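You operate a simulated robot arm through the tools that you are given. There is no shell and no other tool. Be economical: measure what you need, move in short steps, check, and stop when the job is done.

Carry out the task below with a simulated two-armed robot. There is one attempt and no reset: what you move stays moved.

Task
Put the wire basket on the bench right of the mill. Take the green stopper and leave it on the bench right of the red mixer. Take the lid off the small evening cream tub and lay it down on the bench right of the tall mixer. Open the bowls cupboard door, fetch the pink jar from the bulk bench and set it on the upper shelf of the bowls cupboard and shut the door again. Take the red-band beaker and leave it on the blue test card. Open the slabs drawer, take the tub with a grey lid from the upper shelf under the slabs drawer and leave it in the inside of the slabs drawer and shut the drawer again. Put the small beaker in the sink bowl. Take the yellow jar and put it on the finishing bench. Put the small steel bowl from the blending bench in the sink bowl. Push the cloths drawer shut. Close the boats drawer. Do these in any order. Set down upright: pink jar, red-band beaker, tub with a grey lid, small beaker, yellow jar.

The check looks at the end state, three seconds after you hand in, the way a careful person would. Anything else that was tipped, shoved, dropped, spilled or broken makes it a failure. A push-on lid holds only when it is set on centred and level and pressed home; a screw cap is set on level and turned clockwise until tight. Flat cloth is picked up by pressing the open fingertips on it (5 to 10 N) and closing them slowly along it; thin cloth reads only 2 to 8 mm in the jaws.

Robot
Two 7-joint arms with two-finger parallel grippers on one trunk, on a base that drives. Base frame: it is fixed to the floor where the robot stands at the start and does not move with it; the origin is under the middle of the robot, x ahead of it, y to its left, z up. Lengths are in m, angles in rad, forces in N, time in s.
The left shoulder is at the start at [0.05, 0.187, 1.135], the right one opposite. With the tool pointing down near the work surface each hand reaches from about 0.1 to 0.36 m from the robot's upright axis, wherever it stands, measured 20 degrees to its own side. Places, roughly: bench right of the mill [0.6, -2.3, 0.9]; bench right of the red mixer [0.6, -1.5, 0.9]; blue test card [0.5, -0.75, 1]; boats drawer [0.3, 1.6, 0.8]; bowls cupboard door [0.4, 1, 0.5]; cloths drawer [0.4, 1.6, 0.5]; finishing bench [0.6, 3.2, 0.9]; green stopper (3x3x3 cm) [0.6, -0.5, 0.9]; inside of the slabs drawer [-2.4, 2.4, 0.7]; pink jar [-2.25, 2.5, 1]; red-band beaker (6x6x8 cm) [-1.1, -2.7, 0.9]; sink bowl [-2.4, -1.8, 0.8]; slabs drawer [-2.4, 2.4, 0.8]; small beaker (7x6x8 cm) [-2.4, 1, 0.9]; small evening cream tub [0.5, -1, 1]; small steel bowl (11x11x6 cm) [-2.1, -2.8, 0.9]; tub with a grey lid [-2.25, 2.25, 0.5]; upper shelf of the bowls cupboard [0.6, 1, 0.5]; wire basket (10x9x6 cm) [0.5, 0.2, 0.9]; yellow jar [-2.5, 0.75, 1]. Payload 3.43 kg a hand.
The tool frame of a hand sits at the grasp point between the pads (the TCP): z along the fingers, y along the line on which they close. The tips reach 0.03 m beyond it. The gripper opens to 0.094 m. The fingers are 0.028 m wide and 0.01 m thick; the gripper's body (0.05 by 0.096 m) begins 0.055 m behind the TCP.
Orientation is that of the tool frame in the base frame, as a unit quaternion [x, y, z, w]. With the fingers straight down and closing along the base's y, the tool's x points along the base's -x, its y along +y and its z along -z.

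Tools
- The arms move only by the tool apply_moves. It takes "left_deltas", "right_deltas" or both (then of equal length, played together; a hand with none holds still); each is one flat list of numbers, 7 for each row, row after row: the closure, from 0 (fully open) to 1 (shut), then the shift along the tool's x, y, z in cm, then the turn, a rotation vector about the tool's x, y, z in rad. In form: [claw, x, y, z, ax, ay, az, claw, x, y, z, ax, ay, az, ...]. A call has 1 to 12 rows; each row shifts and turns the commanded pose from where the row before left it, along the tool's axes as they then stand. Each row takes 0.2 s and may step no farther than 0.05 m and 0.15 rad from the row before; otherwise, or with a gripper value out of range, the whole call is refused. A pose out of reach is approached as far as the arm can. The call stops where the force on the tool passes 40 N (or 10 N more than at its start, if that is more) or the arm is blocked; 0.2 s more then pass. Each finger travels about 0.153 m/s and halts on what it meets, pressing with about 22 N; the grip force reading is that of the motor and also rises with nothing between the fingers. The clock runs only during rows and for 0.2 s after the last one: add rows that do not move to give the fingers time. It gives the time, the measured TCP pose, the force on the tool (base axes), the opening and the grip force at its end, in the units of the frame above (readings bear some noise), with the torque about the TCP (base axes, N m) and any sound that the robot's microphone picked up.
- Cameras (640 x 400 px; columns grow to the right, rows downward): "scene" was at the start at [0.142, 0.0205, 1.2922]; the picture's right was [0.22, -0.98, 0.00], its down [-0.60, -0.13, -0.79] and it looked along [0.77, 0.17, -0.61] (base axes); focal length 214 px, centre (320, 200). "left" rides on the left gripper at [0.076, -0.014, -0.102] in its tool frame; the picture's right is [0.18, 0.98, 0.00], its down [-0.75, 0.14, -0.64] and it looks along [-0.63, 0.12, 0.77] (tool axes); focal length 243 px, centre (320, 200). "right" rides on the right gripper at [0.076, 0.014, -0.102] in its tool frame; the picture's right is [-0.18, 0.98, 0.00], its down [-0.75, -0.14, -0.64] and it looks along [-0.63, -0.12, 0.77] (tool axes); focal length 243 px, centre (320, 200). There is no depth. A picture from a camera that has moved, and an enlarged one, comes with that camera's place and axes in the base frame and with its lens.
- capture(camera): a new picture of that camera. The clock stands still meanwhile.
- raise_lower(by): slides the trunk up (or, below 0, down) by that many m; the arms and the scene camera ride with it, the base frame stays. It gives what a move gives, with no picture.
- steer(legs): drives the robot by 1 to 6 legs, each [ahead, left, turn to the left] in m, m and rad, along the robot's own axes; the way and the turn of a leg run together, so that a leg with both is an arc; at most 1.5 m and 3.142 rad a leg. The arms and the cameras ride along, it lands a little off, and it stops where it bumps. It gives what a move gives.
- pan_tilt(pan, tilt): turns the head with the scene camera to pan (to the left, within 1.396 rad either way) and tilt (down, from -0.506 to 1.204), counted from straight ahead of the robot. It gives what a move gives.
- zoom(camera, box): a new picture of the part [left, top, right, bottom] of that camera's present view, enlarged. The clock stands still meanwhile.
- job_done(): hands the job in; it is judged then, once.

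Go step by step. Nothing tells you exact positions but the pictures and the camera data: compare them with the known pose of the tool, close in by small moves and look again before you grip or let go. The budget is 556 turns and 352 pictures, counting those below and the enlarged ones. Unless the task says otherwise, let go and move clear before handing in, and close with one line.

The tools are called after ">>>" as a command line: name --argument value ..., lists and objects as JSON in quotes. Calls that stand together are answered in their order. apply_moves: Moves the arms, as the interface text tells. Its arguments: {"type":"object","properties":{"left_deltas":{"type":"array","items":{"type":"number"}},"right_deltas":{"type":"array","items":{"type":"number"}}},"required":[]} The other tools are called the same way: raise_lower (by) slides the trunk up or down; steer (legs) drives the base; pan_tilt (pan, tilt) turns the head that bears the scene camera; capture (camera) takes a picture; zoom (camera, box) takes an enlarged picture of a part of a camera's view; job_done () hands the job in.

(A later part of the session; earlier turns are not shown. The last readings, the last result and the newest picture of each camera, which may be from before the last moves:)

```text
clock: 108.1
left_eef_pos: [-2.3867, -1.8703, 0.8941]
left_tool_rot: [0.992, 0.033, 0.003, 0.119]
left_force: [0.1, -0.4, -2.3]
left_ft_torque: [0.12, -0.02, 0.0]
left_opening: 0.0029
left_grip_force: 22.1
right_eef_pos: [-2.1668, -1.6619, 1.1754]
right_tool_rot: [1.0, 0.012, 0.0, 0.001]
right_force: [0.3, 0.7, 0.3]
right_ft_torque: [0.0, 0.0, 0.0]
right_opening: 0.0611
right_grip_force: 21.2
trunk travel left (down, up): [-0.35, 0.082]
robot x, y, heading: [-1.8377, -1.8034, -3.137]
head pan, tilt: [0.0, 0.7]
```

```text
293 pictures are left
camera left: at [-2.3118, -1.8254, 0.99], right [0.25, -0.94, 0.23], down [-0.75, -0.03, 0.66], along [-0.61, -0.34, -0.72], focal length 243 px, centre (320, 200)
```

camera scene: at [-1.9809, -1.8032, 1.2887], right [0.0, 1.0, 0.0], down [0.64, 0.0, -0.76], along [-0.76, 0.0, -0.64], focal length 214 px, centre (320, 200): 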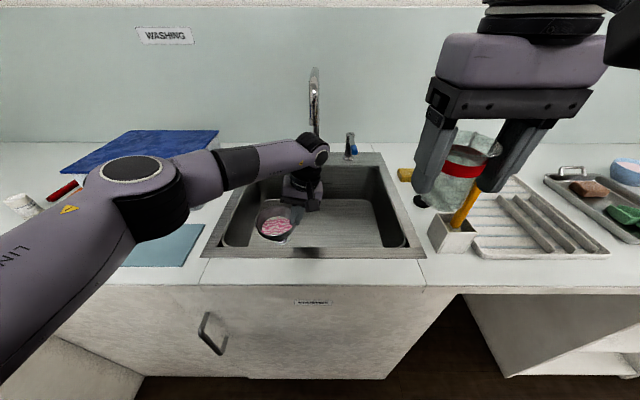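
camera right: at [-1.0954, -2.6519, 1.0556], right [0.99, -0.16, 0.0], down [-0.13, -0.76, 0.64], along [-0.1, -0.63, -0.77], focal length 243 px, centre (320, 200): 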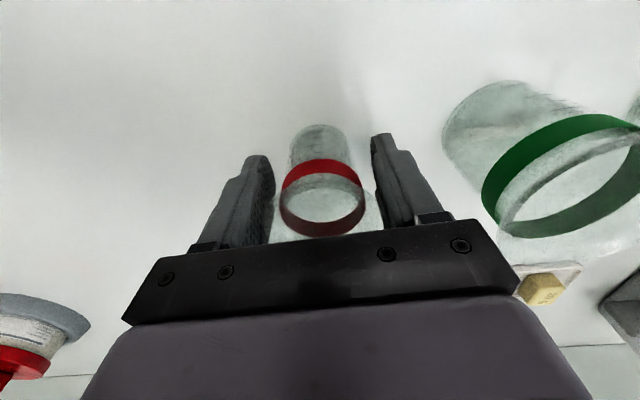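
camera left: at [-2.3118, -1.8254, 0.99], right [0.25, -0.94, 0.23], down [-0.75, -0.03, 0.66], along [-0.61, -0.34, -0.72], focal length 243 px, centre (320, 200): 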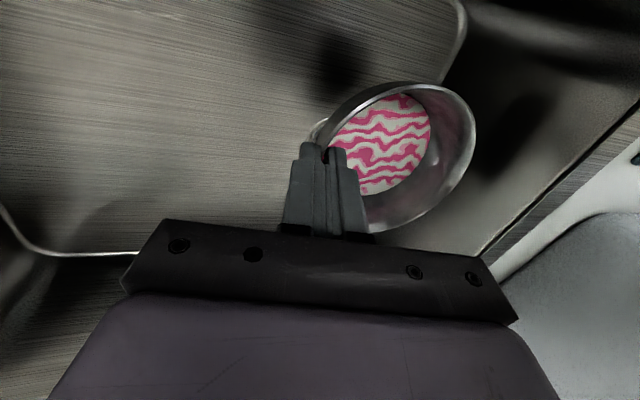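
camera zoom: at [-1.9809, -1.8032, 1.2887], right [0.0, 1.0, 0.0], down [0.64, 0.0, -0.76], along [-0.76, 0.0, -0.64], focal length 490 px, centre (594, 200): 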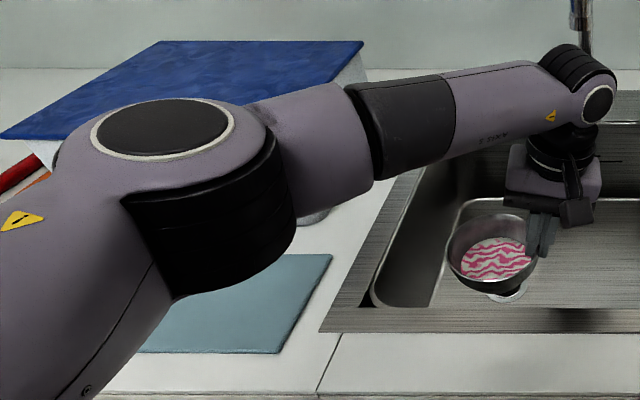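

Clearances look fine. I'll shift the bowl 3 cm right in the basin and lower slowly until contact.

>>> apply_moves --left_deltas '[1, 0, -2.9, -0.7, 0, 0, 0, 1, 0, -0.71, 2.9, 0, 0, 0, 1, 0, -0.36, 1.46, 0, 0, 0, 1, 0, -0.24, 0.97, 0, 0, 0, 1, 0, 0, 0, 0, 0, 0]'

>>> zoom --camera "scene" --box '[60, 120, 340, 280]'

```text
clock: 109.3
left_eef_pos: [-2.3868, -1.839, 0.8368]
left_tool_rot: [0.992, 0.03, 0.004, 0.119]
left_force: [-0.5, -0.1, -2.4]
left_ft_torque: [0.05, -0.01, 0.02]
left_opening: 0.0027
left_grip_force: 22.1
right_eef_pos: [-2.1674, -1.663, 1.1757]
right_tool_rot: [1.0, 0.012, -0.001, 0.001]
right_force: [-0.2, -0.7, 0.1]
right_ft_torque: [0.02, 0.03, -0.01]
right_opening: 0.0614
right_grip_force: 21.8
trunk travel left (down, up): [-0.35, 0.082]
robot x, y, heading: [-1.8357, -1.8029, -3.135]
head pan, tilt: [0.0, 0.7]
```

```text
2.29 times, centred on (200, 200) of scene
camera zoom: at [-1.9807, -1.8032, 1.2887], right [0.0, 1.0, 0.0], down [0.64, 0.0, -0.76], along [-0.76, 0.0, -0.64], focal length 490 px, centre (594, 200)
```

zoom: 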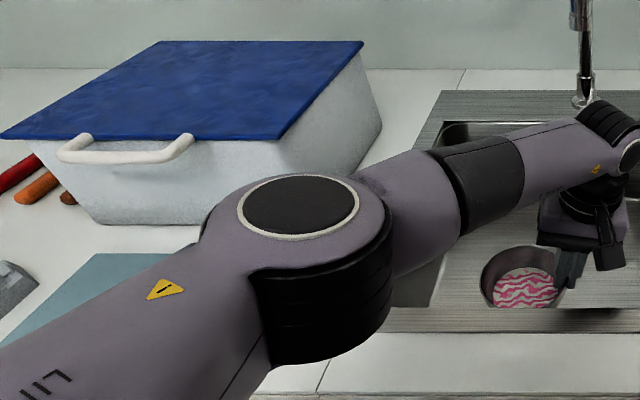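

>>> apply_moves --left_deltas '[1, 0, -0.19, 0.78, 0, 0, 0, 1, 0, -0.12, 0.49, 0, 0, 0, 1, 0, -0.12, 0.49, 0, 0, 0, 1, 0, 0, 0, 0, 0, 0]'

>>> zoom --camera "scene" --box '[60, 120, 340, 280]'

```text
clock: 110.3
left_eef_pos: [-2.3872, -1.8391, 0.8185]
left_tool_rot: [0.992, 0.031, 0.003, 0.119]
left_force: [0.5, -0.3, -2.2]
left_ft_torque: [0.12, -0.01, 0.01]
left_opening: 0.0022
left_grip_force: 22.2
right_eef_pos: [-2.1667, -1.6623, 1.1762]
right_tool_rot: [1.0, 0.012, -0.001, 0.0]
right_force: [-0.3, -0.4, -1.3]
right_ft_torque: [-0.03, 0.03, -0.01]
right_opening: 0.0614
right_grip_force: 22.2
trunk travel left (down, up): [-0.35, 0.082]
robot x, y, heading: [-1.8352, -1.8043, -3.14]
head pan, tilt: [0.0, 0.7]
```

```text
2.29 times, centred on (200, 200) of scene
camera zoom: at [-1.9807, -1.8033, 1.2887], right [0.0, 1.0, 0.0], down [0.64, 0.0, -0.76], along [-0.76, 0.0, -0.64], focal length 490 px, centre (594, 200)
```

zoom: 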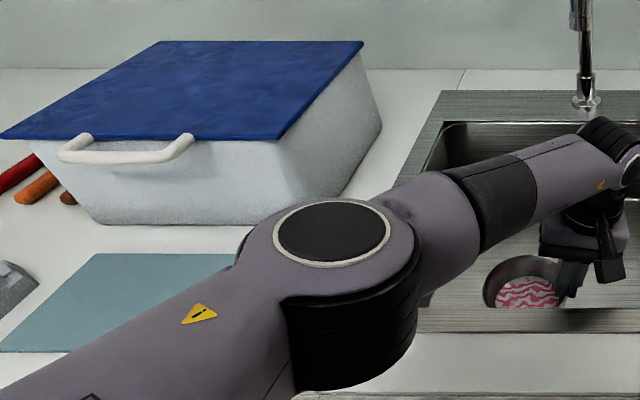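

>>> apply_moves --left_deltas '[1, 0, -0.12, 0.49, 0, 0, 0, 1, 0, -0.12, 0.49, 0, 0, 0, 1, 0, 0, 0, 0, 0, 0]'

>>> capture --camera "left"

```text
clock: 111.1
left_eef_pos: [-2.3881, -1.8399, 0.8097]
left_tool_rot: [0.992, 0.031, 0.0, 0.121]
left_force: [-5.5, 1.5, 17.1]
left_ft_torque: [-0.45, 0.12, -0.16]
left_opening: 0.0025
left_grip_force: 21.7
right_eef_pos: [-2.1666, -1.662, 1.1765]
right_tool_rot: [1.0, 0.012, -0.002, 0.001]
right_force: [0.4, 1.3, -0.1]
right_ft_torque: [-0.03, 0.0, 0.01]
right_opening: 0.0612
right_grip_force: 21.7
trunk travel left (down, up): [-0.35, 0.082]
robot x, y, heading: [-1.8346, -1.8054, -3.135]
head pan, tilt: [0.0, 0.7]
```

```text
290 pictures are left
camera left: at [-2.3124, -1.7953, 0.9063], right [0.25, -0.94, 0.23], down [-0.75, -0.03, 0.66], along [-0.62, -0.34, -0.71], focal length 243 px, centre (320, 200)
```

left: 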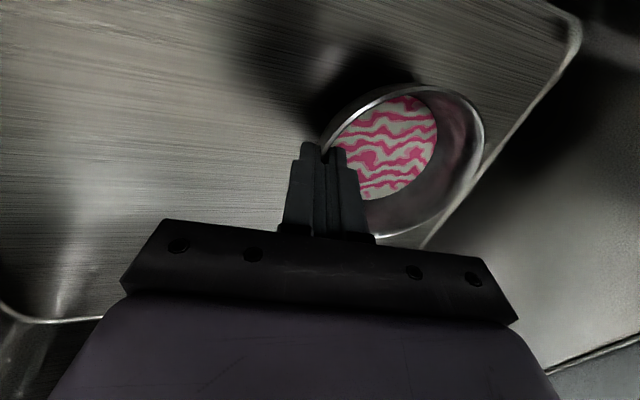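

The bowl is on the basin floor (17 N). I'll ease up 2 mm, open slowly, and withdraw upward.

>>> apply_moves --left_deltas '[1, 0, 0.05, -0.2, 0, 0, 0, 0.85, 0, 0, 0, 0, 0, 0, 0.7, 0, 0, 0, 0, 0, 0, 0.55, 0, 0, 0, 0, 0, 0, 0.55, 0, 0, 0, 0, 0, 0]'

>>> capture --camera "left"

```text
clock: 112.3
left_eef_pos: [-2.3869, -1.8393, 0.8111]
left_tool_rot: [0.992, 0.032, 0.004, 0.12]
left_force: [0.0, -0.6, 0.3]
left_ft_torque: [0.03, 0.02, 0.01]
left_opening: 0.0424
left_grip_force: 0.1
right_eef_pos: [-2.1663, -1.6622, 1.1771]
right_tool_rot: [1.0, 0.013, 0.0, 0.001]
right_force: [-0.4, -0.4, 0.0]
right_ft_torque: [0.0, -0.03, -0.04]
right_opening: 0.0615
right_grip_force: 21.5
trunk travel left (down, up): [-0.35, 0.082]
robot x, y, heading: [-1.8347, -1.8096, -3.136]
head pan, tilt: [0.0, 0.7]
```

```text
289 pictures are left
camera left: at [-2.3121, -1.795, 0.9073], right [0.24, -0.94, 0.23], down [-0.75, -0.03, 0.66], along [-0.61, -0.34, -0.72], focal length 243 px, centre (320, 200)
```

left: 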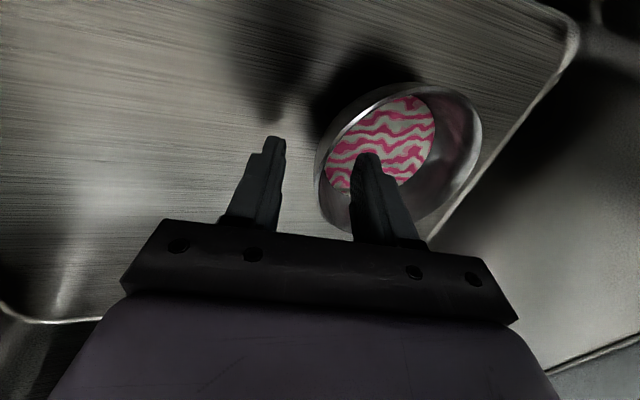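

Released. Now straight up, level the hand, and retract.

>>> apply_moves --left_deltas '[0.55, 0, 1.07, -4.37, 0, 0, 0, 0.55, 0, 1.07, -4.37, 0, 0, 0, 0.55, 0, 1.07, -4.37, 0, 0, 0, 0.55, 0, 1.07, -4.37, 0, 0, 0, 0.55, 0, 1.07, -4.37, 0, 0, 0, 0.55, 0, 1.07, -4.37, 0, 0, 0, 0.3, 4.5, 0, -0.5, 0.12, 0, 0, 0.3, 4.5, 0, -0.5, 0.12, 0, 0, 0.3, 4.5, 0, -1, 0, 0, 0, 0.3, 4.5, 0, -1, 0, 0, 0]'

>>> zoom --camera "scene" --box '[160, 100, 480, 300]'

```text
clock: 114.5
left_eef_pos: [-2.2089, -1.8274, 1.1105]
left_tool_rot: [0.999, 0.033, 0.0, 0.0]
left_force: [0.3, 0.9, -0.2]
left_ft_torque: [0.0, 0.02, 0.01]
left_opening: 0.066
left_grip_force: 0.0
right_eef_pos: [-2.1677, -1.6622, 1.1765]
right_tool_rot: [1.0, 0.012, -0.001, 0.001]
right_force: [0.1, -0.1, -1.2]
right_ft_torque: [-0.01, -0.03, 0.02]
right_opening: 0.0614
right_grip_force: 21.6
trunk travel left (down, up): [-0.35, 0.082]
robot x, y, heading: [-1.8381, -1.802, -3.133]
head pan, tilt: [0.0, 0.7]
```

```text
2.00 times, centred on (320, 200) of scene
camera zoom: at [-1.9802, -1.8033, 1.2888], right [0.0, 1.0, 0.0], down [0.64, 0.0, -0.77], along [-0.77, 0.0, -0.64], focal length 429 px, centre (320, 200)
```

zoom: 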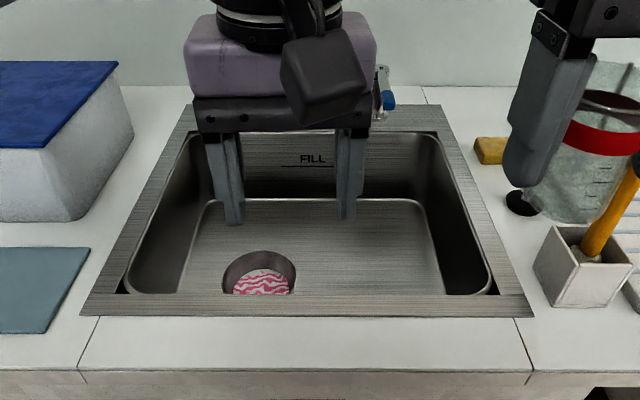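

The bowl sits in the sink. Next I take the red-band beaker to the blue card: back off, turn around and look.

>>> apply_moves --left_deltas '[0.3, 0, 0, -4.5, 0, 0, 0, 0.3, 0, 4, -2.5, 0, 0, 0, 0.3, 0, 4, 0, 0, 0, 0]'

>>> steer --legs '[[-0.4, 0, 0], [0, 0, 3.135]]'

>>> pan_tilt --pan 0.3 --tilt 0.4

>>> capture --camera "scene"

```text
clock: 115.3
left_eef_pos: [-2.2009, -1.9071, 1.1788]
left_tool_rot: [0.999, 0.032, 0.0, -0.001]
left_force: [-0.9, -0.7, -0.5]
left_ft_torque: [0.0, 0.0, 0.0]
left_opening: 0.0658
left_grip_force: 0.1
right_eef_pos: [-2.1668, -1.6622, 1.1762]
right_tool_rot: [1.0, 0.012, -0.001, 0.001]
right_force: [-0.1, 0.3, -1.3]
right_ft_torque: [-0.01, 0.0, 0.0]
right_opening: 0.0615
right_grip_force: 22.3
trunk travel left (down, up): [-0.35, 0.082]
robot x, y, heading: [-1.8383, -1.8041, -3.135]
head pan, tilt: [0.0, 0.7]
```

```text
clock: 125.2
left_eef_pos: [-1.0794, -1.6813, 1.1805]
left_tool_rot: [-0.058, 0.998, 0.0, 0.001]
left_force: [0.1, 0.5, -0.2]
left_ft_torque: [0.01, 0.01, 0.0]
left_opening: 0.0656
left_grip_force: 0.0
right_eef_pos: [-1.1006, -1.9258, 1.1761]
right_tool_rot: [-0.04, 0.999, 0.001, 0.001]
right_force: [-0.3, 0.0, -1.0]
right_ft_torque: [-0.04, 0.0, 0.0]
right_opening: 0.0615
right_grip_force: 22.0
trunk travel left (down, up): [-0.35, 0.082]
robot x, y, heading: [-1.4366, -1.8029, 0.061]
head pan, tilt: [0.0, 0.7]
```

```text
clock: 126.0
left_eef_pos: [-1.0792, -1.6795, 1.1792]
left_tool_rot: [-0.059, 0.998, 0.0, 0.0]
left_force: [-0.6, -0.1, -0.2]
left_ft_torque: [0.0, 0.01, -0.01]
left_opening: 0.0659
left_grip_force: 0.1
right_eef_pos: [-1.1014, -1.9254, 1.1757]
right_tool_rot: [-0.04, 0.999, 0.001, 0.001]
right_force: [0.1, -1.2, -0.7]
right_ft_torque: [-0.01, -0.01, -0.01]
right_opening: 0.0614
right_grip_force: 22.1
trunk travel left (down, up): [-0.35, 0.082]
robot x, y, heading: [-1.4376, -1.802, 0.053]
head pan, tilt: [0.3, 0.4]
```

```text
287 pictures are left
camera scene: at [-1.2944, -1.7639, 1.3155], right [0.35, -0.94, 0.0], down [-0.37, -0.14, -0.92], along [0.86, 0.32, -0.39], focal length 214 px, centre (320, 200)
```

scene: 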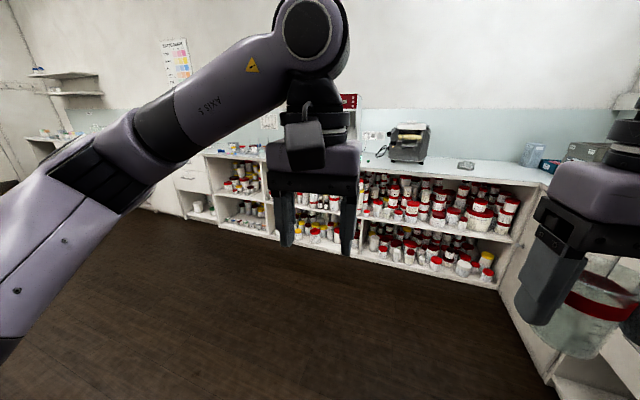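

The floor is clear. I'll drive to the blue card.

>>> steer --legs '[[0, 0, -0.055], [1.25, 0, 0], [0, 1.22, 0]]'

>>> pan_tilt --pan -0.2 --tilt 0.6

>>> capture --camera "scene"

```text
clock: 143.2
left_eef_pos: [0.1555, -0.4719, 1.1798]
left_tool_rot: [-0.033, 0.999, 0.0, 0.0]
left_force: [0.0, -1.0, 0.4]
left_ft_torque: [-0.03, 0.02, -0.02]
left_opening: 0.0657
left_grip_force: 0.1
right_eef_pos: [0.1225, -0.7158, 1.1766]
right_tool_rot: [-0.015, 1.0, 0.002, 0.001]
right_force: [-0.3, 0.4, -0.1]
right_ft_torque: [0.01, 0.01, 0.03]
right_opening: 0.0613
right_grip_force: 22.1
trunk travel left (down, up): [-0.35, 0.082]
robot x, y, heading: [-0.2071, -0.5764, 0.007]
head pan, tilt: [0.3, 0.4]
```

```text
clock: 144.2
left_eef_pos: [0.1562, -0.4718, 1.1803]
left_tool_rot: [-0.034, 0.999, -0.001, 0.0]
left_force: [-0.7, 0.2, 1.1]
left_ft_torque: [-0.01, 0.01, -0.02]
left_opening: 0.0658
left_grip_force: 0.0
right_eef_pos: [0.1234, -0.7164, 1.1753]
right_tool_rot: [-0.014, 1.0, 0.0, 0.001]
right_force: [-0.1, 0.0, 0.1]
right_ft_torque: [0.01, -0.01, 0.03]
right_opening: 0.0613
right_grip_force: 22.2
trunk travel left (down, up): [-0.35, 0.082]
robot x, y, heading: [-0.2083, -0.5753, 0.007]
head pan, tilt: [-0.201, 0.6]
```

```text
286 pictures are left
camera scene: at [-0.064, -0.5896, 1.2974], right [-0.19, -0.98, 0.0], down [-0.55, 0.11, -0.83], along [0.81, -0.16, -0.56], focal length 214 px, centre (320, 200)
```

scene: 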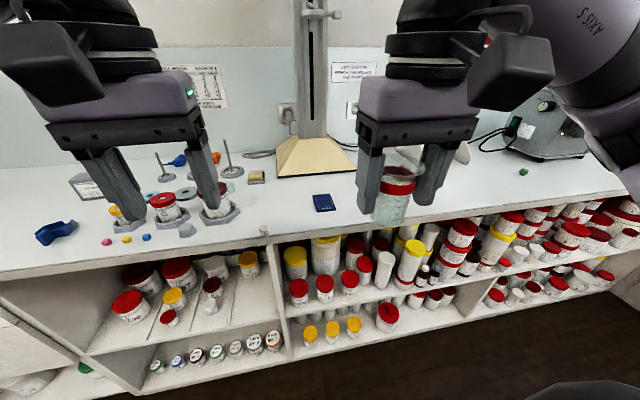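

The card is ahead and the displaced white stopper sits at the edge. I'll drive up 0.2 and check with cameras.

>>> steer --legs '[[0.2, 0, 0]]'

>>> capture --camera "scene"

>>> capture --camera "right"

```text
clock: 145.8
left_eef_pos: [0.3568, -0.4698, 1.1797]
left_tool_rot: [-0.034, 0.999, 0.0, 0.0]
left_force: [-0.3, 0.3, 0.2]
left_ft_torque: [0.04, 0.02, 0.01]
left_opening: 0.0656
left_grip_force: 0.0
right_eef_pos: [0.3218, -0.7142, 1.1756]
right_tool_rot: [-0.014, 1.0, 0.001, 0.0]
right_force: [0.1, -0.1, -0.8]
right_ft_torque: [0.03, 0.02, 0.02]
right_opening: 0.0612
right_grip_force: 22.2
trunk travel left (down, up): [-0.35, 0.082]
robot x, y, heading: [-0.0084, -0.5724, 0.01]
head pan, tilt: [-0.201, 0.6]
```

```text
285 pictures are left
camera scene: at [0.1362, -0.588, 1.2972], right [-0.19, -0.98, 0.0], down [-0.56, 0.11, -0.82], along [0.81, -0.16, -0.57], focal length 214 px, centre (320, 200)
```

scene: 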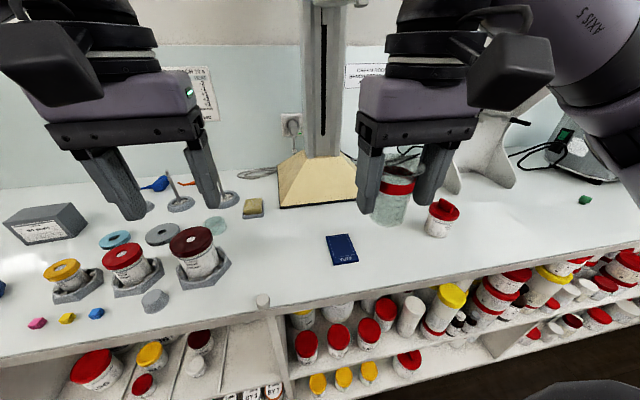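

```text
284 pictures are left
camera right: at [0.245, -0.703, 1.2771], right [0.16, 0.99, 0.0], down [0.76, -0.12, 0.64], along [0.64, -0.1, -0.77], focal length 243 px, centre (320, 200)
```

right: 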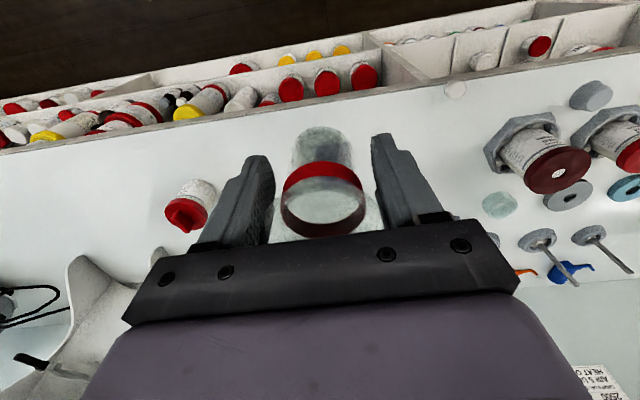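

The card centre is at [0.478, -0.710]. I'll move the beaker over it and lower to just above.

>>> apply_moves --right_deltas '[1, -3.9, 0, 0, 0, 0, 0, 1, -3.9, 0, 0, 0, 0, 0, 1, -3.9, 0, 0, 0, 0, 0, 1, -3.9, 0, 0, 0, 0, 0, 1, 0, 0, 4.3, 0, 0, 0, 1, 0, 0, 4.3, 0, 0, 0, 1, 0, 0, 4.3, 0, 0, 0, 1, 0, 0, 4, 0, 0, 0, 1, 0, 0, 2.5, 0, 0, 0]'

>>> zoom --camera "scene" --box '[260, 180, 420, 290]'

>>> capture --camera "right"

```text
clock: 147.8
left_eef_pos: [0.3557, -0.471, 1.1794]
left_tool_rot: [-0.034, 0.999, -0.001, 0.0]
left_force: [0.4, -0.7, 0.4]
left_ft_torque: [0.05, 0.01, 0.03]
left_opening: 0.0656
left_grip_force: 0.1
right_eef_pos: [0.4764, -0.7093, 0.9811]
right_tool_rot: [-0.014, 1.0, 0.001, 0.001]
right_force: [-0.7, -0.2, -1.9]
right_ft_torque: [-0.01, -0.02, 0.02]
right_opening: 0.0613
right_grip_force: 22.1
trunk travel left (down, up): [-0.35, 0.082]
robot x, y, heading: [-0.0053, -0.5737, 0.008]
head pan, tilt: [-0.201, 0.6]
```

```text
3.64 times, centred on (340, 235) of scene
camera zoom: at [0.1356, -0.5881, 1.2973], right [-0.19, -0.98, 0.0], down [-0.55, 0.11, -0.82], along [0.81, -0.16, -0.57], focal length 780 px, centre (247, 73)
```

zoom: 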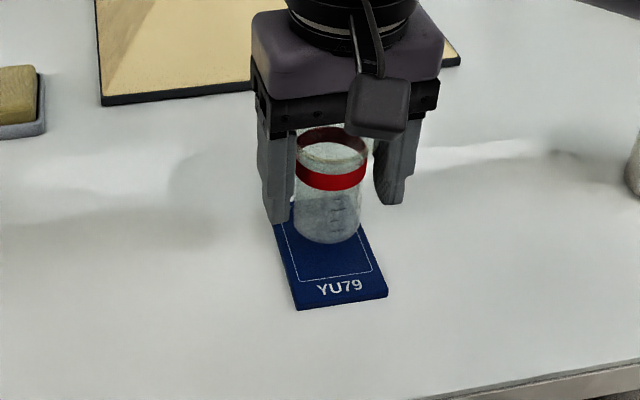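

```text
282 pictures are left
camera right: at [0.3992, -0.6992, 1.0821], right [0.16, 0.99, 0.0], down [0.76, -0.12, 0.64], along [0.64, -0.1, -0.77], focal length 243 px, centre (320, 200)
```

right: 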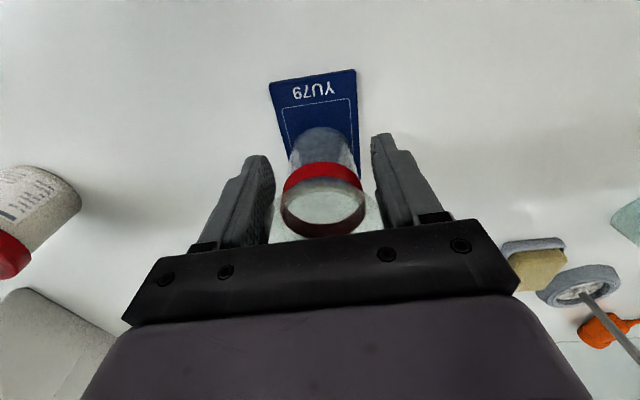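

Centred over the card. Lowering about 2.2 cm until contact.

>>> apply_moves --right_deltas '[1, 0, 0, 1.2, 0, 0, 0, 1, 0, 0, 0.6, 0, 0, 0, 1, 0, 0, 0.3, 0, 0, 0, 1, 0, 0, 0, 0, 0, 0]'

>>> zoom --camera "scene" --box '[290, 200, 390, 280]'

```text
clock: 148.8
left_eef_pos: [0.3562, -0.4705, 1.1813]
left_tool_rot: [-0.034, 0.999, 0.0, 0.0]
left_force: [-0.1, -0.1, 0.1]
left_ft_torque: [0.02, -0.04, -0.01]
left_opening: 0.0659
left_grip_force: 0.1
right_eef_pos: [0.4774, -0.7092, 0.962]
right_tool_rot: [-0.014, 1.0, 0.001, 0.001]
right_force: [-0.4, -0.6, 1.8]
right_ft_torque: [0.05, 0.03, 0.02]
right_opening: 0.0613
right_grip_force: 22.1
trunk travel left (down, up): [-0.35, 0.082]
robot x, y, heading: [-0.0089, -0.574, 0.012]
head pan, tilt: [-0.201, 0.6]
```

```text
5.00 times, centred on (340, 240) of scene
camera zoom: at [0.1352, -0.588, 1.2974], right [-0.19, -0.98, 0.0], down [-0.55, 0.11, -0.83], along [0.81, -0.16, -0.56], focal length 1072 px, centre (220, 0)
```

zoom: 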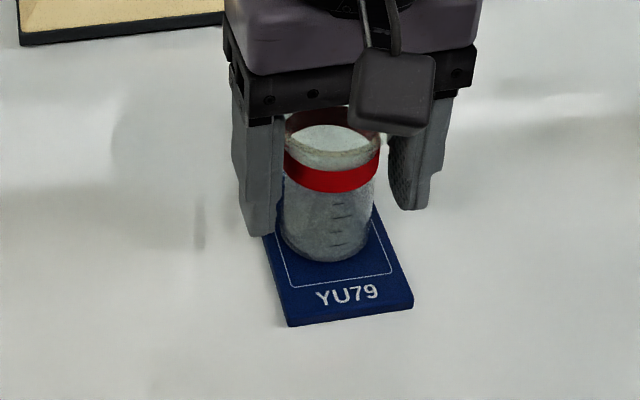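

Contact felt. Release slowly and rise.

>>> apply_moves --right_deltas '[0.25, 0, 0, 0, 0, 0, 0, 0.1, 0, 0, 0, 0, 0, 0, 0, 0, 0, 0, 0, 0, 0, 0, 0, 0, -2, 0, 0, 0, 0, 0, 0, -4.5, 0, 0, 0, 0, 0, 0, -4.5, 0, 0, 0, 0, 0, 0, -4.5, 0, 0, 0, 0, 0, 0, -4.5, 0, 0, 0]'

>>> zoom --camera "scene" --box '[240, 180, 480, 330]'

```text
clock: 150.6
left_eef_pos: [0.3562, -0.4698, 1.1792]
left_tool_rot: [-0.034, 0.999, -0.001, 0.001]
left_force: [-0.2, 0.0, 0.5]
left_ft_torque: [0.0, -0.03, 0.03]
left_opening: 0.0659
left_grip_force: 0.1
right_eef_pos: [0.4751, -0.7086, 1.1607]
right_tool_rot: [-0.014, 1.0, 0.0, 0.001]
right_force: [0.2, -0.3, 0.3]
right_ft_torque: [-0.01, 0.01, 0.02]
right_opening: 0.094
right_grip_force: 0.0
trunk travel left (down, up): [-0.35, 0.082]
robot x, y, heading: [-0.0112, -0.574, 0.012]
head pan, tilt: [-0.201, 0.6]
```

```text
2.67 times, centred on (360, 255) of scene
camera zoom: at [0.1348, -0.5877, 1.2974], right [-0.19, -0.98, 0.0], down [-0.55, 0.11, -0.83], along [0.81, -0.16, -0.56], focal length 572 px, centre (213, 53)
```

zoom: 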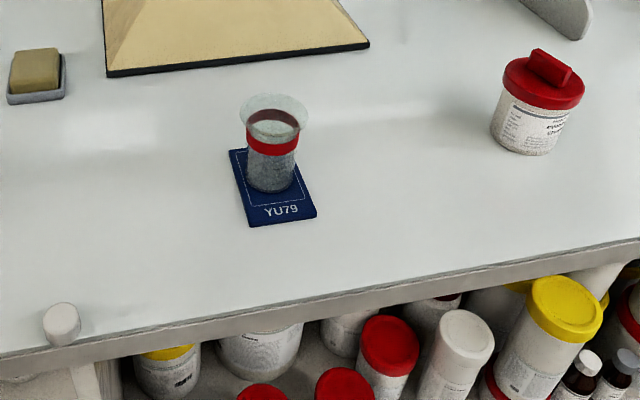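

The beaker is on the card. Now the white stopper at about [0.374, -0.527]: I bring the left hand above it, with the right hand retracting.

>>> apply_moves --left_deltas '[0.4, -0.7, -2.9, 0, 0, 0, 0, 0.4, -0.7, -2.9, 0, 0, 0, 0, 0.4, 0, 0, 4.5, 0, 0, 0, 0.4, 0, 0, 4.5, 0, 0, 0, 0.4, 0, 0, 4.5, 0, 0, 0]' --right_deltas '[0, 4, 0, 0, 0, 0, 0, 0, 4, 0, 0, 0, 0, 0, 0, 4, 0, 0, 0, 0, 0, 0, 3, 0, 0, 0, 0, 0, 0, 0, 0, 0, 0, 0, 0]'

>>> capture --camera "left"

>>> zoom --camera "scene" --box '[180, 240, 340, 350]'

```text
clock: 151.8
left_eef_pos: [0.3739, -0.5253, 1.0465]
left_tool_rot: [-0.034, 0.999, -0.001, 0.001]
left_force: [-0.6, -0.1, 0.8]
left_ft_torque: [0.04, -0.01, -0.01]
left_opening: 0.0564
left_grip_force: 0.0
right_eef_pos: [0.3289, -0.714, 1.1615]
right_tool_rot: [-0.015, 1.0, 0.001, 0.001]
right_force: [-0.4, 0.0, 0.0]
right_ft_torque: [-0.01, -0.03, 0.01]
right_opening: 0.0943
right_grip_force: 0.1
trunk travel left (down, up): [-0.35, 0.082]
robot x, y, heading: [-0.0101, -0.5708, 0.006]
head pan, tilt: [-0.201, 0.6]
```

```text
279 pictures are left
camera left: at [0.3014, -0.5432, 1.1482], right [-0.25, 0.97, 0.0], down [0.74, 0.19, 0.64], along [0.62, 0.16, -0.77], focal length 243 px, centre (320, 200)
```

left: 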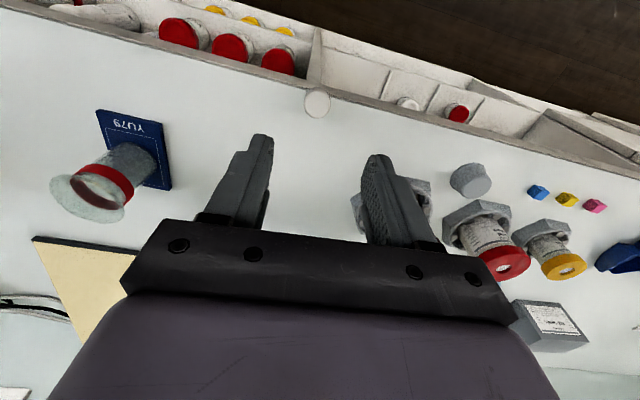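

```text
3.64 times, centred on (260, 295) of scene
camera zoom: at [0.1358, -0.5878, 1.2974], right [-0.19, -0.98, 0.0], down [-0.55, 0.11, -0.82], along [0.81, -0.16, -0.57], focal length 780 px, centre (538, -146)
```

zoom: 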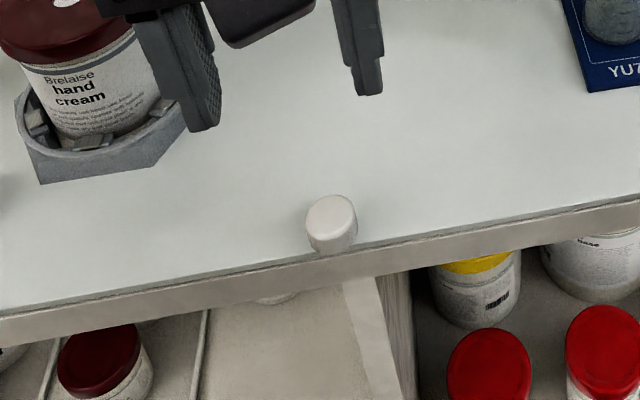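

Aligned on the white stopper. Lower, grip, lift.

>>> apply_moves --left_deltas '[0.4, 0, -0.15, 4.5, 0, 0, 0, 0.4, 0, 0, 4.5, 0, 0, 0, 0.4, 0, 0, 1.6, 0, 0, 0, 0.4, 0, 0, 0, 0, 0, 0, 1, 0, 0, 0, 0, 0, 0, 1, 0, 0, 0, 0, 0, 0, 1, 0, 0, 0, 0, 0, 0]'

>>> zoom --camera "scene" --box '[180, 240, 340, 350]'

```text
clock: 153.4
left_eef_pos: [0.3741, -0.5262, 0.939]
left_tool_rot: [-0.034, 0.999, 0.0, 0.0]
left_force: [0.4, -0.5, 0.2]
left_ft_torque: [0.0, 0.0, 0.01]
left_opening: 0.0213
left_grip_force: 21.7
right_eef_pos: [0.3278, -0.714, 1.1601]
right_tool_rot: [-0.014, 1.0, 0.0, 0.001]
right_force: [0.3, 0.6, -0.6]
right_ft_torque: [-0.03, 0.0, -0.01]
right_opening: 0.0941
right_grip_force: 0.0
trunk travel left (down, up): [-0.35, 0.082]
robot x, y, heading: [-0.0103, -0.5763, 0.005]
head pan, tilt: [-0.201, 0.6]
```

```text
3.64 times, centred on (260, 295) of scene
camera zoom: at [0.1355, -0.588, 1.2973], right [-0.19, -0.98, 0.0], down [-0.55, 0.11, -0.83], along [0.81, -0.16, -0.56], focal length 780 px, centre (538, -146)
```

zoom: 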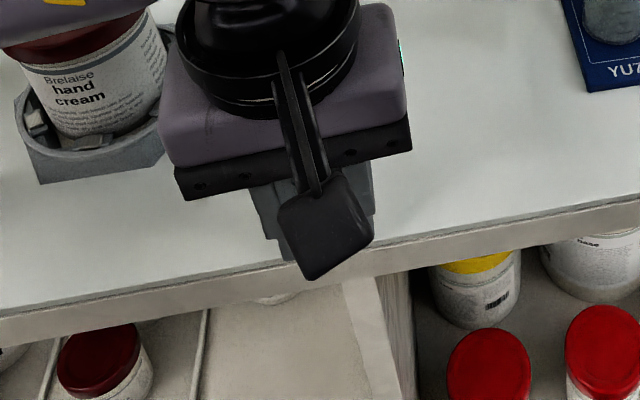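

Gripped. I'll lift, carry it back to its original spot [0.488, -0.496], and stop above to look.

>>> apply_moves --left_deltas '[1, 0, 0, -4, 0, 0, 0, 1, 0, 0, -4, 0, 0, 0, 1, -3.9, 0.73, 0, 0, 0, 0, 1, -3.9, 0.73, 0, 0, 0, 0, 1, -3.9, 0.73, 0, 0, 0, 0, 1, 0, 0, 3, 0, 0, 0, 1, 0, 0, 2, 0, 0, 0]'

>>> capture --camera "left"

>>> zoom --camera "scene" --box '[140, 190, 300, 300]'

```text
clock: 155.0
left_eef_pos: [0.4898, -0.4978, 0.9693]
left_tool_rot: [-0.033, 0.999, 0.0, 0.001]
left_force: [-0.4, -0.5, 0.0]
left_ft_torque: [-0.02, 0.02, 0.0]
left_opening: 0.0217
left_grip_force: 21.9
right_eef_pos: [0.3273, -0.7131, 1.1605]
right_tool_rot: [-0.014, 1.0, 0.001, 0.0]
right_force: [0.6, -0.8, 0.4]
right_ft_torque: [0.05, 0.01, 0.03]
right_opening: 0.0942
right_grip_force: 0.1
trunk travel left (down, up): [-0.35, 0.082]
robot x, y, heading: [-0.0096, -0.5773, 0.009]
head pan, tilt: [-0.201, 0.6]
```

```text
276 pictures are left
camera left: at [0.4165, -0.5155, 1.0717], right [-0.25, 0.97, 0.0], down [0.74, 0.19, 0.64], along [0.62, 0.16, -0.77], focal length 243 px, centre (320, 200)
```

left: 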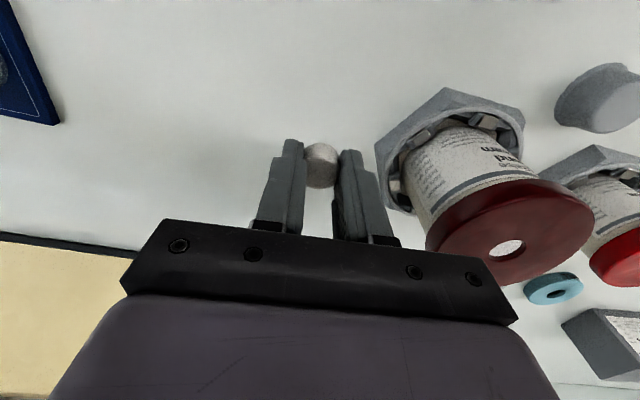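

```text
3.64 times, centred on (220, 245) of scene
camera zoom: at [0.1356, -0.588, 1.2973], right [-0.19, -0.98, 0.0], down [-0.55, 0.11, -0.83], along [0.81, -0.16, -0.56], focal length 780 px, centre (684, 36)
```

zoom: 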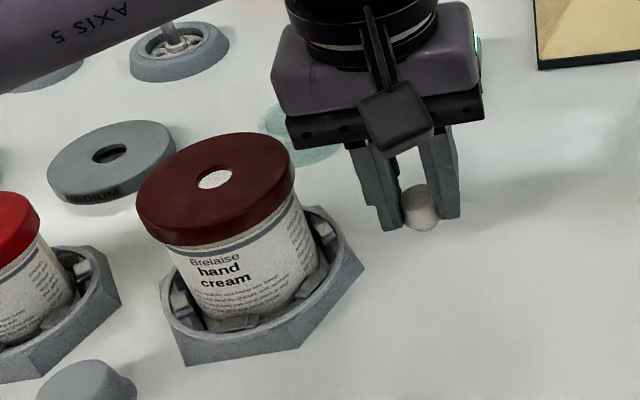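

Clear of the jar tray. I'll lower 3 cm, open just a little, and lift.

>>> apply_moves --left_deltas '[1, 0.15, 0.15, 1.5, 0, 0, 0, 1, 0, 0, 1.5, 0, 0, 0, 1, 0, 0, 0, 0, 0, 0, 0.68, 0, 0, 0, 0, 0, 0, 0.68, 0, 0, 0, 0, 0, 0, 0.68, 0, 0, -2.5, 0, 0, 0, 0.68, 0, 0, -4, 0, 0, 0, 0.68, 0, 0, -4, 0, 0, 0, 0.68, 0, 0, -4, 0, 0, 0]'

>>> zoom --camera "scene" --box '[140, 190, 300, 300]'

```text
clock: 157.0
left_eef_pos: [0.4882, -0.4961, 1.0869]
left_tool_rot: [-0.033, 0.999, 0.0, 0.001]
left_force: [0.3, -0.6, 0.3]
left_ft_torque: [0.03, -0.02, -0.01]
left_opening: 0.0303
left_grip_force: 0.1
right_eef_pos: [0.3281, -0.7141, 1.1612]
right_tool_rot: [-0.014, 1.0, 0.0, 0.001]
right_force: [0.1, 0.2, -0.2]
right_ft_torque: [0.02, 0.01, 0.0]
right_opening: 0.0939
right_grip_force: 0.0
trunk travel left (down, up): [-0.35, 0.082]
robot x, y, heading: [-0.0097, -0.5724, 0.01]
head pan, tilt: [-0.201, 0.6]
```

```text
3.64 times, centred on (220, 245) of scene
camera zoom: at [0.1352, -0.5882, 1.2973], right [-0.19, -0.98, 0.0], down [-0.55, 0.11, -0.83], along [0.81, -0.16, -0.56], focal length 780 px, centre (684, 36)
```

zoom: 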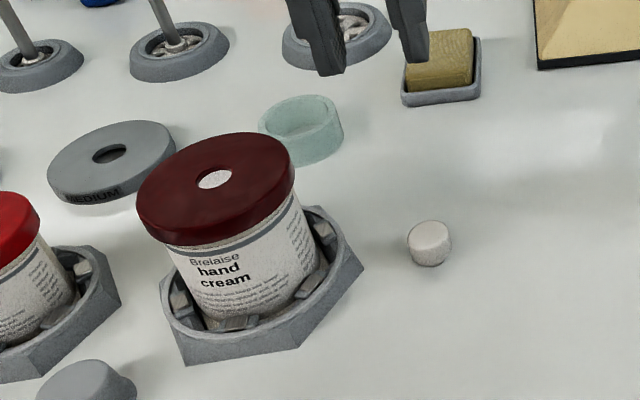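

The white stopper is back at its spot. Next is the evening cream tub, so I retract the left hand and drive 0.27 right.

>>> apply_moves --left_deltas '[0.3, 0, 0, -4, 0, 0, 0, 0.3, 0, 0, -4, 0, 0, 0, 0.3, 4.5, 0.3, 0, 0, 0, 0, 0.3, 4.5, 0.3, 0, 0, 0, 0, 0.3, 4.5, 0.3, 0, 0, 0, 0]'

>>> steer --legs '[[-0.03, -0.27, -0.01]]'

>>> capture --camera "scene"

>>> capture --camera "right"

```text
clock: 158.2
left_eef_pos: [0.3529, -0.4993, 1.1676]
left_tool_rot: [-0.034, 0.999, 0.001, 0.001]
left_force: [0.4, 0.5, 0.8]
left_ft_torque: [-0.01, -0.03, 0.01]
left_opening: 0.0654
left_grip_force: 0.0
right_eef_pos: [0.3274, -0.7137, 1.1618]
right_tool_rot: [-0.014, 1.0, 0.001, 0.0]
right_force: [0.4, -0.6, 0.4]
right_ft_torque: [-0.01, 0.03, 0.0]
right_opening: 0.0941
right_grip_force: 0.2
trunk travel left (down, up): [-0.35, 0.082]
robot x, y, heading: [-0.0112, -0.5726, 0.014]
head pan, tilt: [-0.201, 0.6]
```

```text
clock: 161.1
left_eef_pos: [0.3246, -0.7721, 1.168]
left_tool_rot: [-0.028, 1.0, 0.0, 0.001]
left_force: [0.6, 0.1, -0.5]
left_ft_torque: [-0.01, -0.02, -0.01]
left_opening: 0.066
left_grip_force: 0.1
right_eef_pos: [0.2955, -0.9847, 1.1622]
right_tool_rot: [-0.008, 1.0, 0.002, 0.001]
right_force: [0.8, -0.3, -0.6]
right_ft_torque: [-0.02, 0.01, 0.02]
right_opening: 0.094
right_grip_force: 0.0
trunk travel left (down, up): [-0.35, 0.082]
robot x, y, heading: [-0.0387, -0.8453, -0.005]
head pan, tilt: [-0.201, 0.6]
```

```text
273 pictures are left
camera scene: at [0.1058, -0.858, 1.2973], right [-0.2, -0.98, 0.0], down [-0.55, 0.12, -0.83], along [0.81, -0.17, -0.56], focal length 214 px, centre (320, 200)
```

scene: 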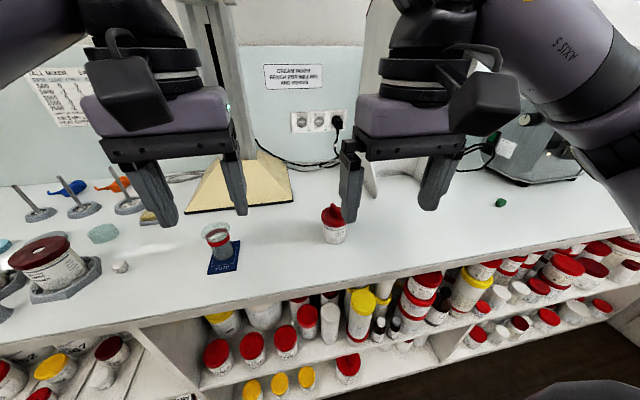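

```text
272 pictures are left
camera right: at [0.2194, -0.9741, 1.262], right [0.17, 0.99, 0.0], down [0.75, -0.13, 0.64], along [0.63, -0.11, -0.77], focal length 243 px, centre (320, 200)
```

right: 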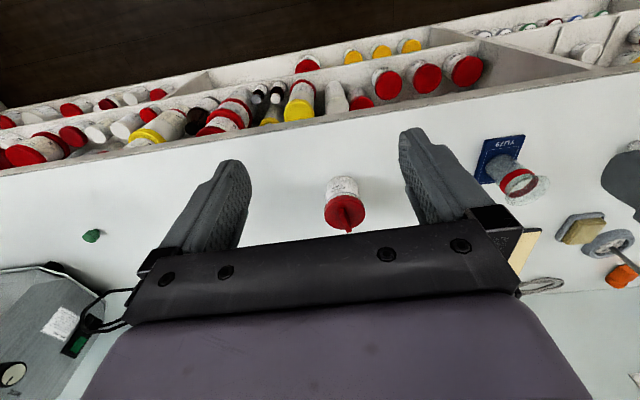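

>>> zoom --camera "scene" --box '[293, 190, 373, 250]'

>>> zoom --camera "right" --box '[280, 160, 400, 250]'

```text
6.67 times, centred on (333, 220) of scene
camera zoom: at [0.1058, -0.858, 1.2973], right [-0.2, -0.98, 0.0], down [-0.55, 0.12, -0.83], along [0.81, -0.17, -0.56], focal length 1430 px, centre (233, 67)
```

zoom: 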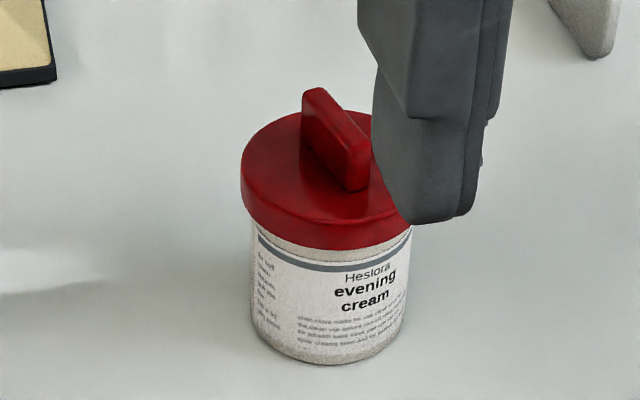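

```text
4.44 times, centred on (340, 205) of right
camera zoom: at [0.2194, -0.9741, 1.262], right [0.17, 0.99, 0.0], down [0.75, -0.13, 0.64], along [0.63, -0.11, -0.77], focal length 1078 px, centre (231, 178)
```

zoom: 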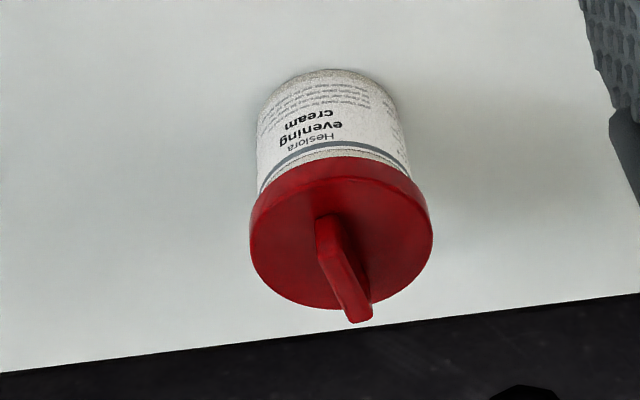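

The tub lid is at about [0.515, -0.982], lid top z≈0.95, and the bar handle runs along x. I'll bring the right hand above it.

>>> steer --legs '[[0.03, 0, 0]]'

>>> apply_moves --right_deltas '[0.5, -4.7, 0, 0, 0, 0, 0, 0.5, -4.7, 0, 0, 0, 0, 0, 0.5, -4.7, 0, 0, 0, 0, 0, 0.5, -4.7, 0, 0, 0, 0, 0, 0.5, 0, 0, 4.5, 0, 0, 0, 0.5, 0, 0, 4.5, 0, 0, 0]'

>>> capture --camera "right"

>>> zoom --camera "scene" --box '[270, 180, 390, 260]'

```text
clock: 162.0
left_eef_pos: [0.3572, -0.7724, 1.1679]
left_tool_rot: [-0.028, 1.0, 0.0, 0.0]
left_force: [-0.6, -0.5, 0.0]
left_ft_torque: [0.01, 0.04, 0.01]
left_opening: 0.0659
left_grip_force: 0.1
right_eef_pos: [0.3278, -0.9865, 1.1609]
right_tool_rot: [-0.009, 1.0, 0.001, 0.001]
right_force: [0.7, 0.0, -0.6]
right_ft_torque: [-0.03, 0.0, 0.0]
right_opening: 0.0938
right_grip_force: 0.0
trunk travel left (down, up): [-0.35, 0.082]
robot x, y, heading: [-0.0068, -0.8372, -0.009]
head pan, tilt: [-0.201, 0.6]
```

```text
clock: 163.4
left_eef_pos: [0.3543, -0.7728, 1.1661]
left_tool_rot: [-0.028, 1.0, -0.001, -0.001]
left_force: [0.0, 0.4, -0.9]
left_ft_torque: [0.03, 0.02, 0.0]
left_opening: 0.0657
left_grip_force: 0.1
right_eef_pos: [0.5172, -0.9828, 1.0715]
right_tool_rot: [-0.009, 1.0, 0.001, 0.001]
right_force: [-0.3, -0.3, 0.4]
right_ft_torque: [0.04, -0.03, 0.01]
right_opening: 0.0468
right_grip_force: 0.1
trunk travel left (down, up): [-0.35, 0.082]
robot x, y, heading: [-0.0034, -0.8406, -0.005]
head pan, tilt: [-0.201, 0.6]
```

```text
269 pictures are left
camera right: at [0.4402, -0.9715, 1.1725], right [0.17, 0.99, 0.0], down [0.75, -0.13, 0.64], along [0.63, -0.11, -0.77], focal length 243 px, centre (320, 200)
```

right: 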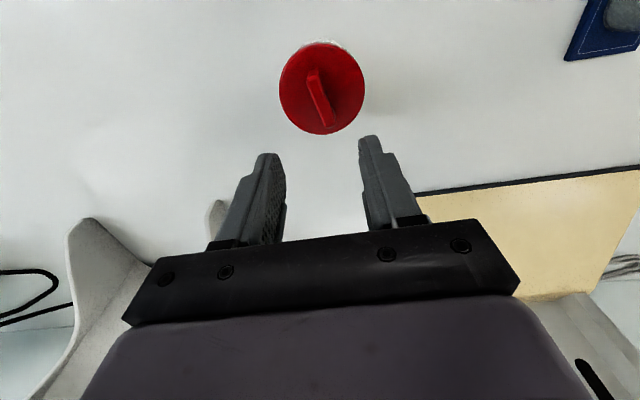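

```text
5.00 times, centred on (330, 220) of scene
camera zoom: at [0.1363, -0.8579, 1.2973], right [-0.2, -0.98, 0.0], down [-0.55, 0.11, -0.82], along [0.81, -0.17, -0.57], focal length 1072 px, centre (270, 100)
```

zoom: 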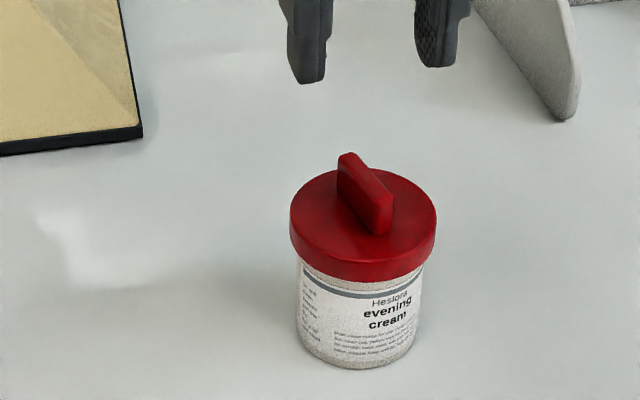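

Handle alignment in y is good. I'll yaw slightly and lower toward the bar, then check.

>>> apply_moves --right_deltas '[0.5, 0.7, 0, 3, 0, 0, -0.1, 0.5, 0, 0, 3, 0, 0, 0, 0.5, 0, 0, 1, 0, 0, 0]'

>>> capture --camera "right"

>>> zoom --camera "scene" --box '[270, 180, 390, 260]'

```text
clock: 164.2
left_eef_pos: [0.3538, -0.7721, 1.1679]
left_tool_rot: [-0.027, 1.0, -0.001, 0.0]
left_force: [-0.2, 0.3, 0.0]
left_ft_torque: [-0.04, 0.02, 0.04]
left_opening: 0.0658
left_grip_force: 0.1
right_eef_pos: [0.5075, -0.9835, 1.0043]
right_tool_rot: [-0.058, 0.998, 0.001, 0.005]
right_force: [0.8, -2.4, 12.7]
right_ft_torque: [-0.13, 0.04, 0.08]
right_opening: 0.0468
right_grip_force: 0.0
trunk travel left (down, up): [-0.35, 0.082]
robot x, y, heading: [-0.0032, -0.8398, -0.003]
head pan, tilt: [-0.201, 0.6]
```

```text
267 pictures are left
camera right: at [0.4295, -0.9789, 1.1053], right [0.07, 1.0, 0.0], down [0.76, -0.05, 0.65], along [0.65, -0.04, -0.76], focal length 243 px, centre (320, 200)
```

right: 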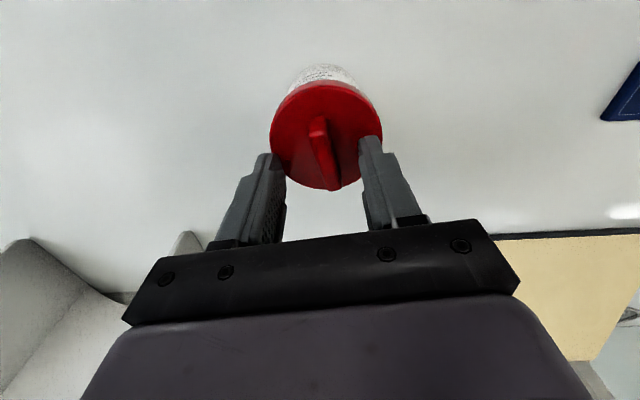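

```text
5.00 times, centred on (330, 220) of scene
camera zoom: at [0.1348, -0.8579, 1.2978], right [-0.2, -0.98, 0.0], down [-0.55, 0.11, -0.83], along [0.81, -0.17, -0.56], focal length 1072 px, centre (270, 100)
```

zoom: 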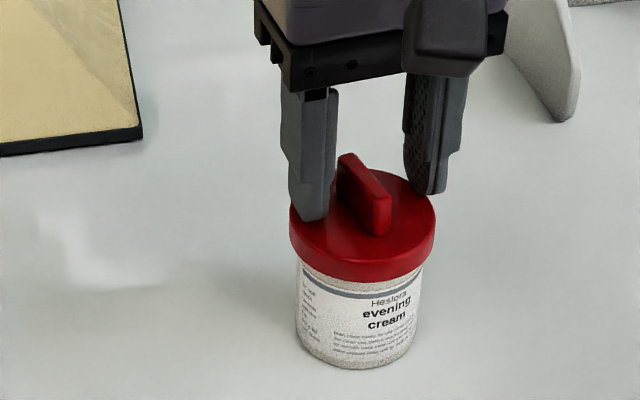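

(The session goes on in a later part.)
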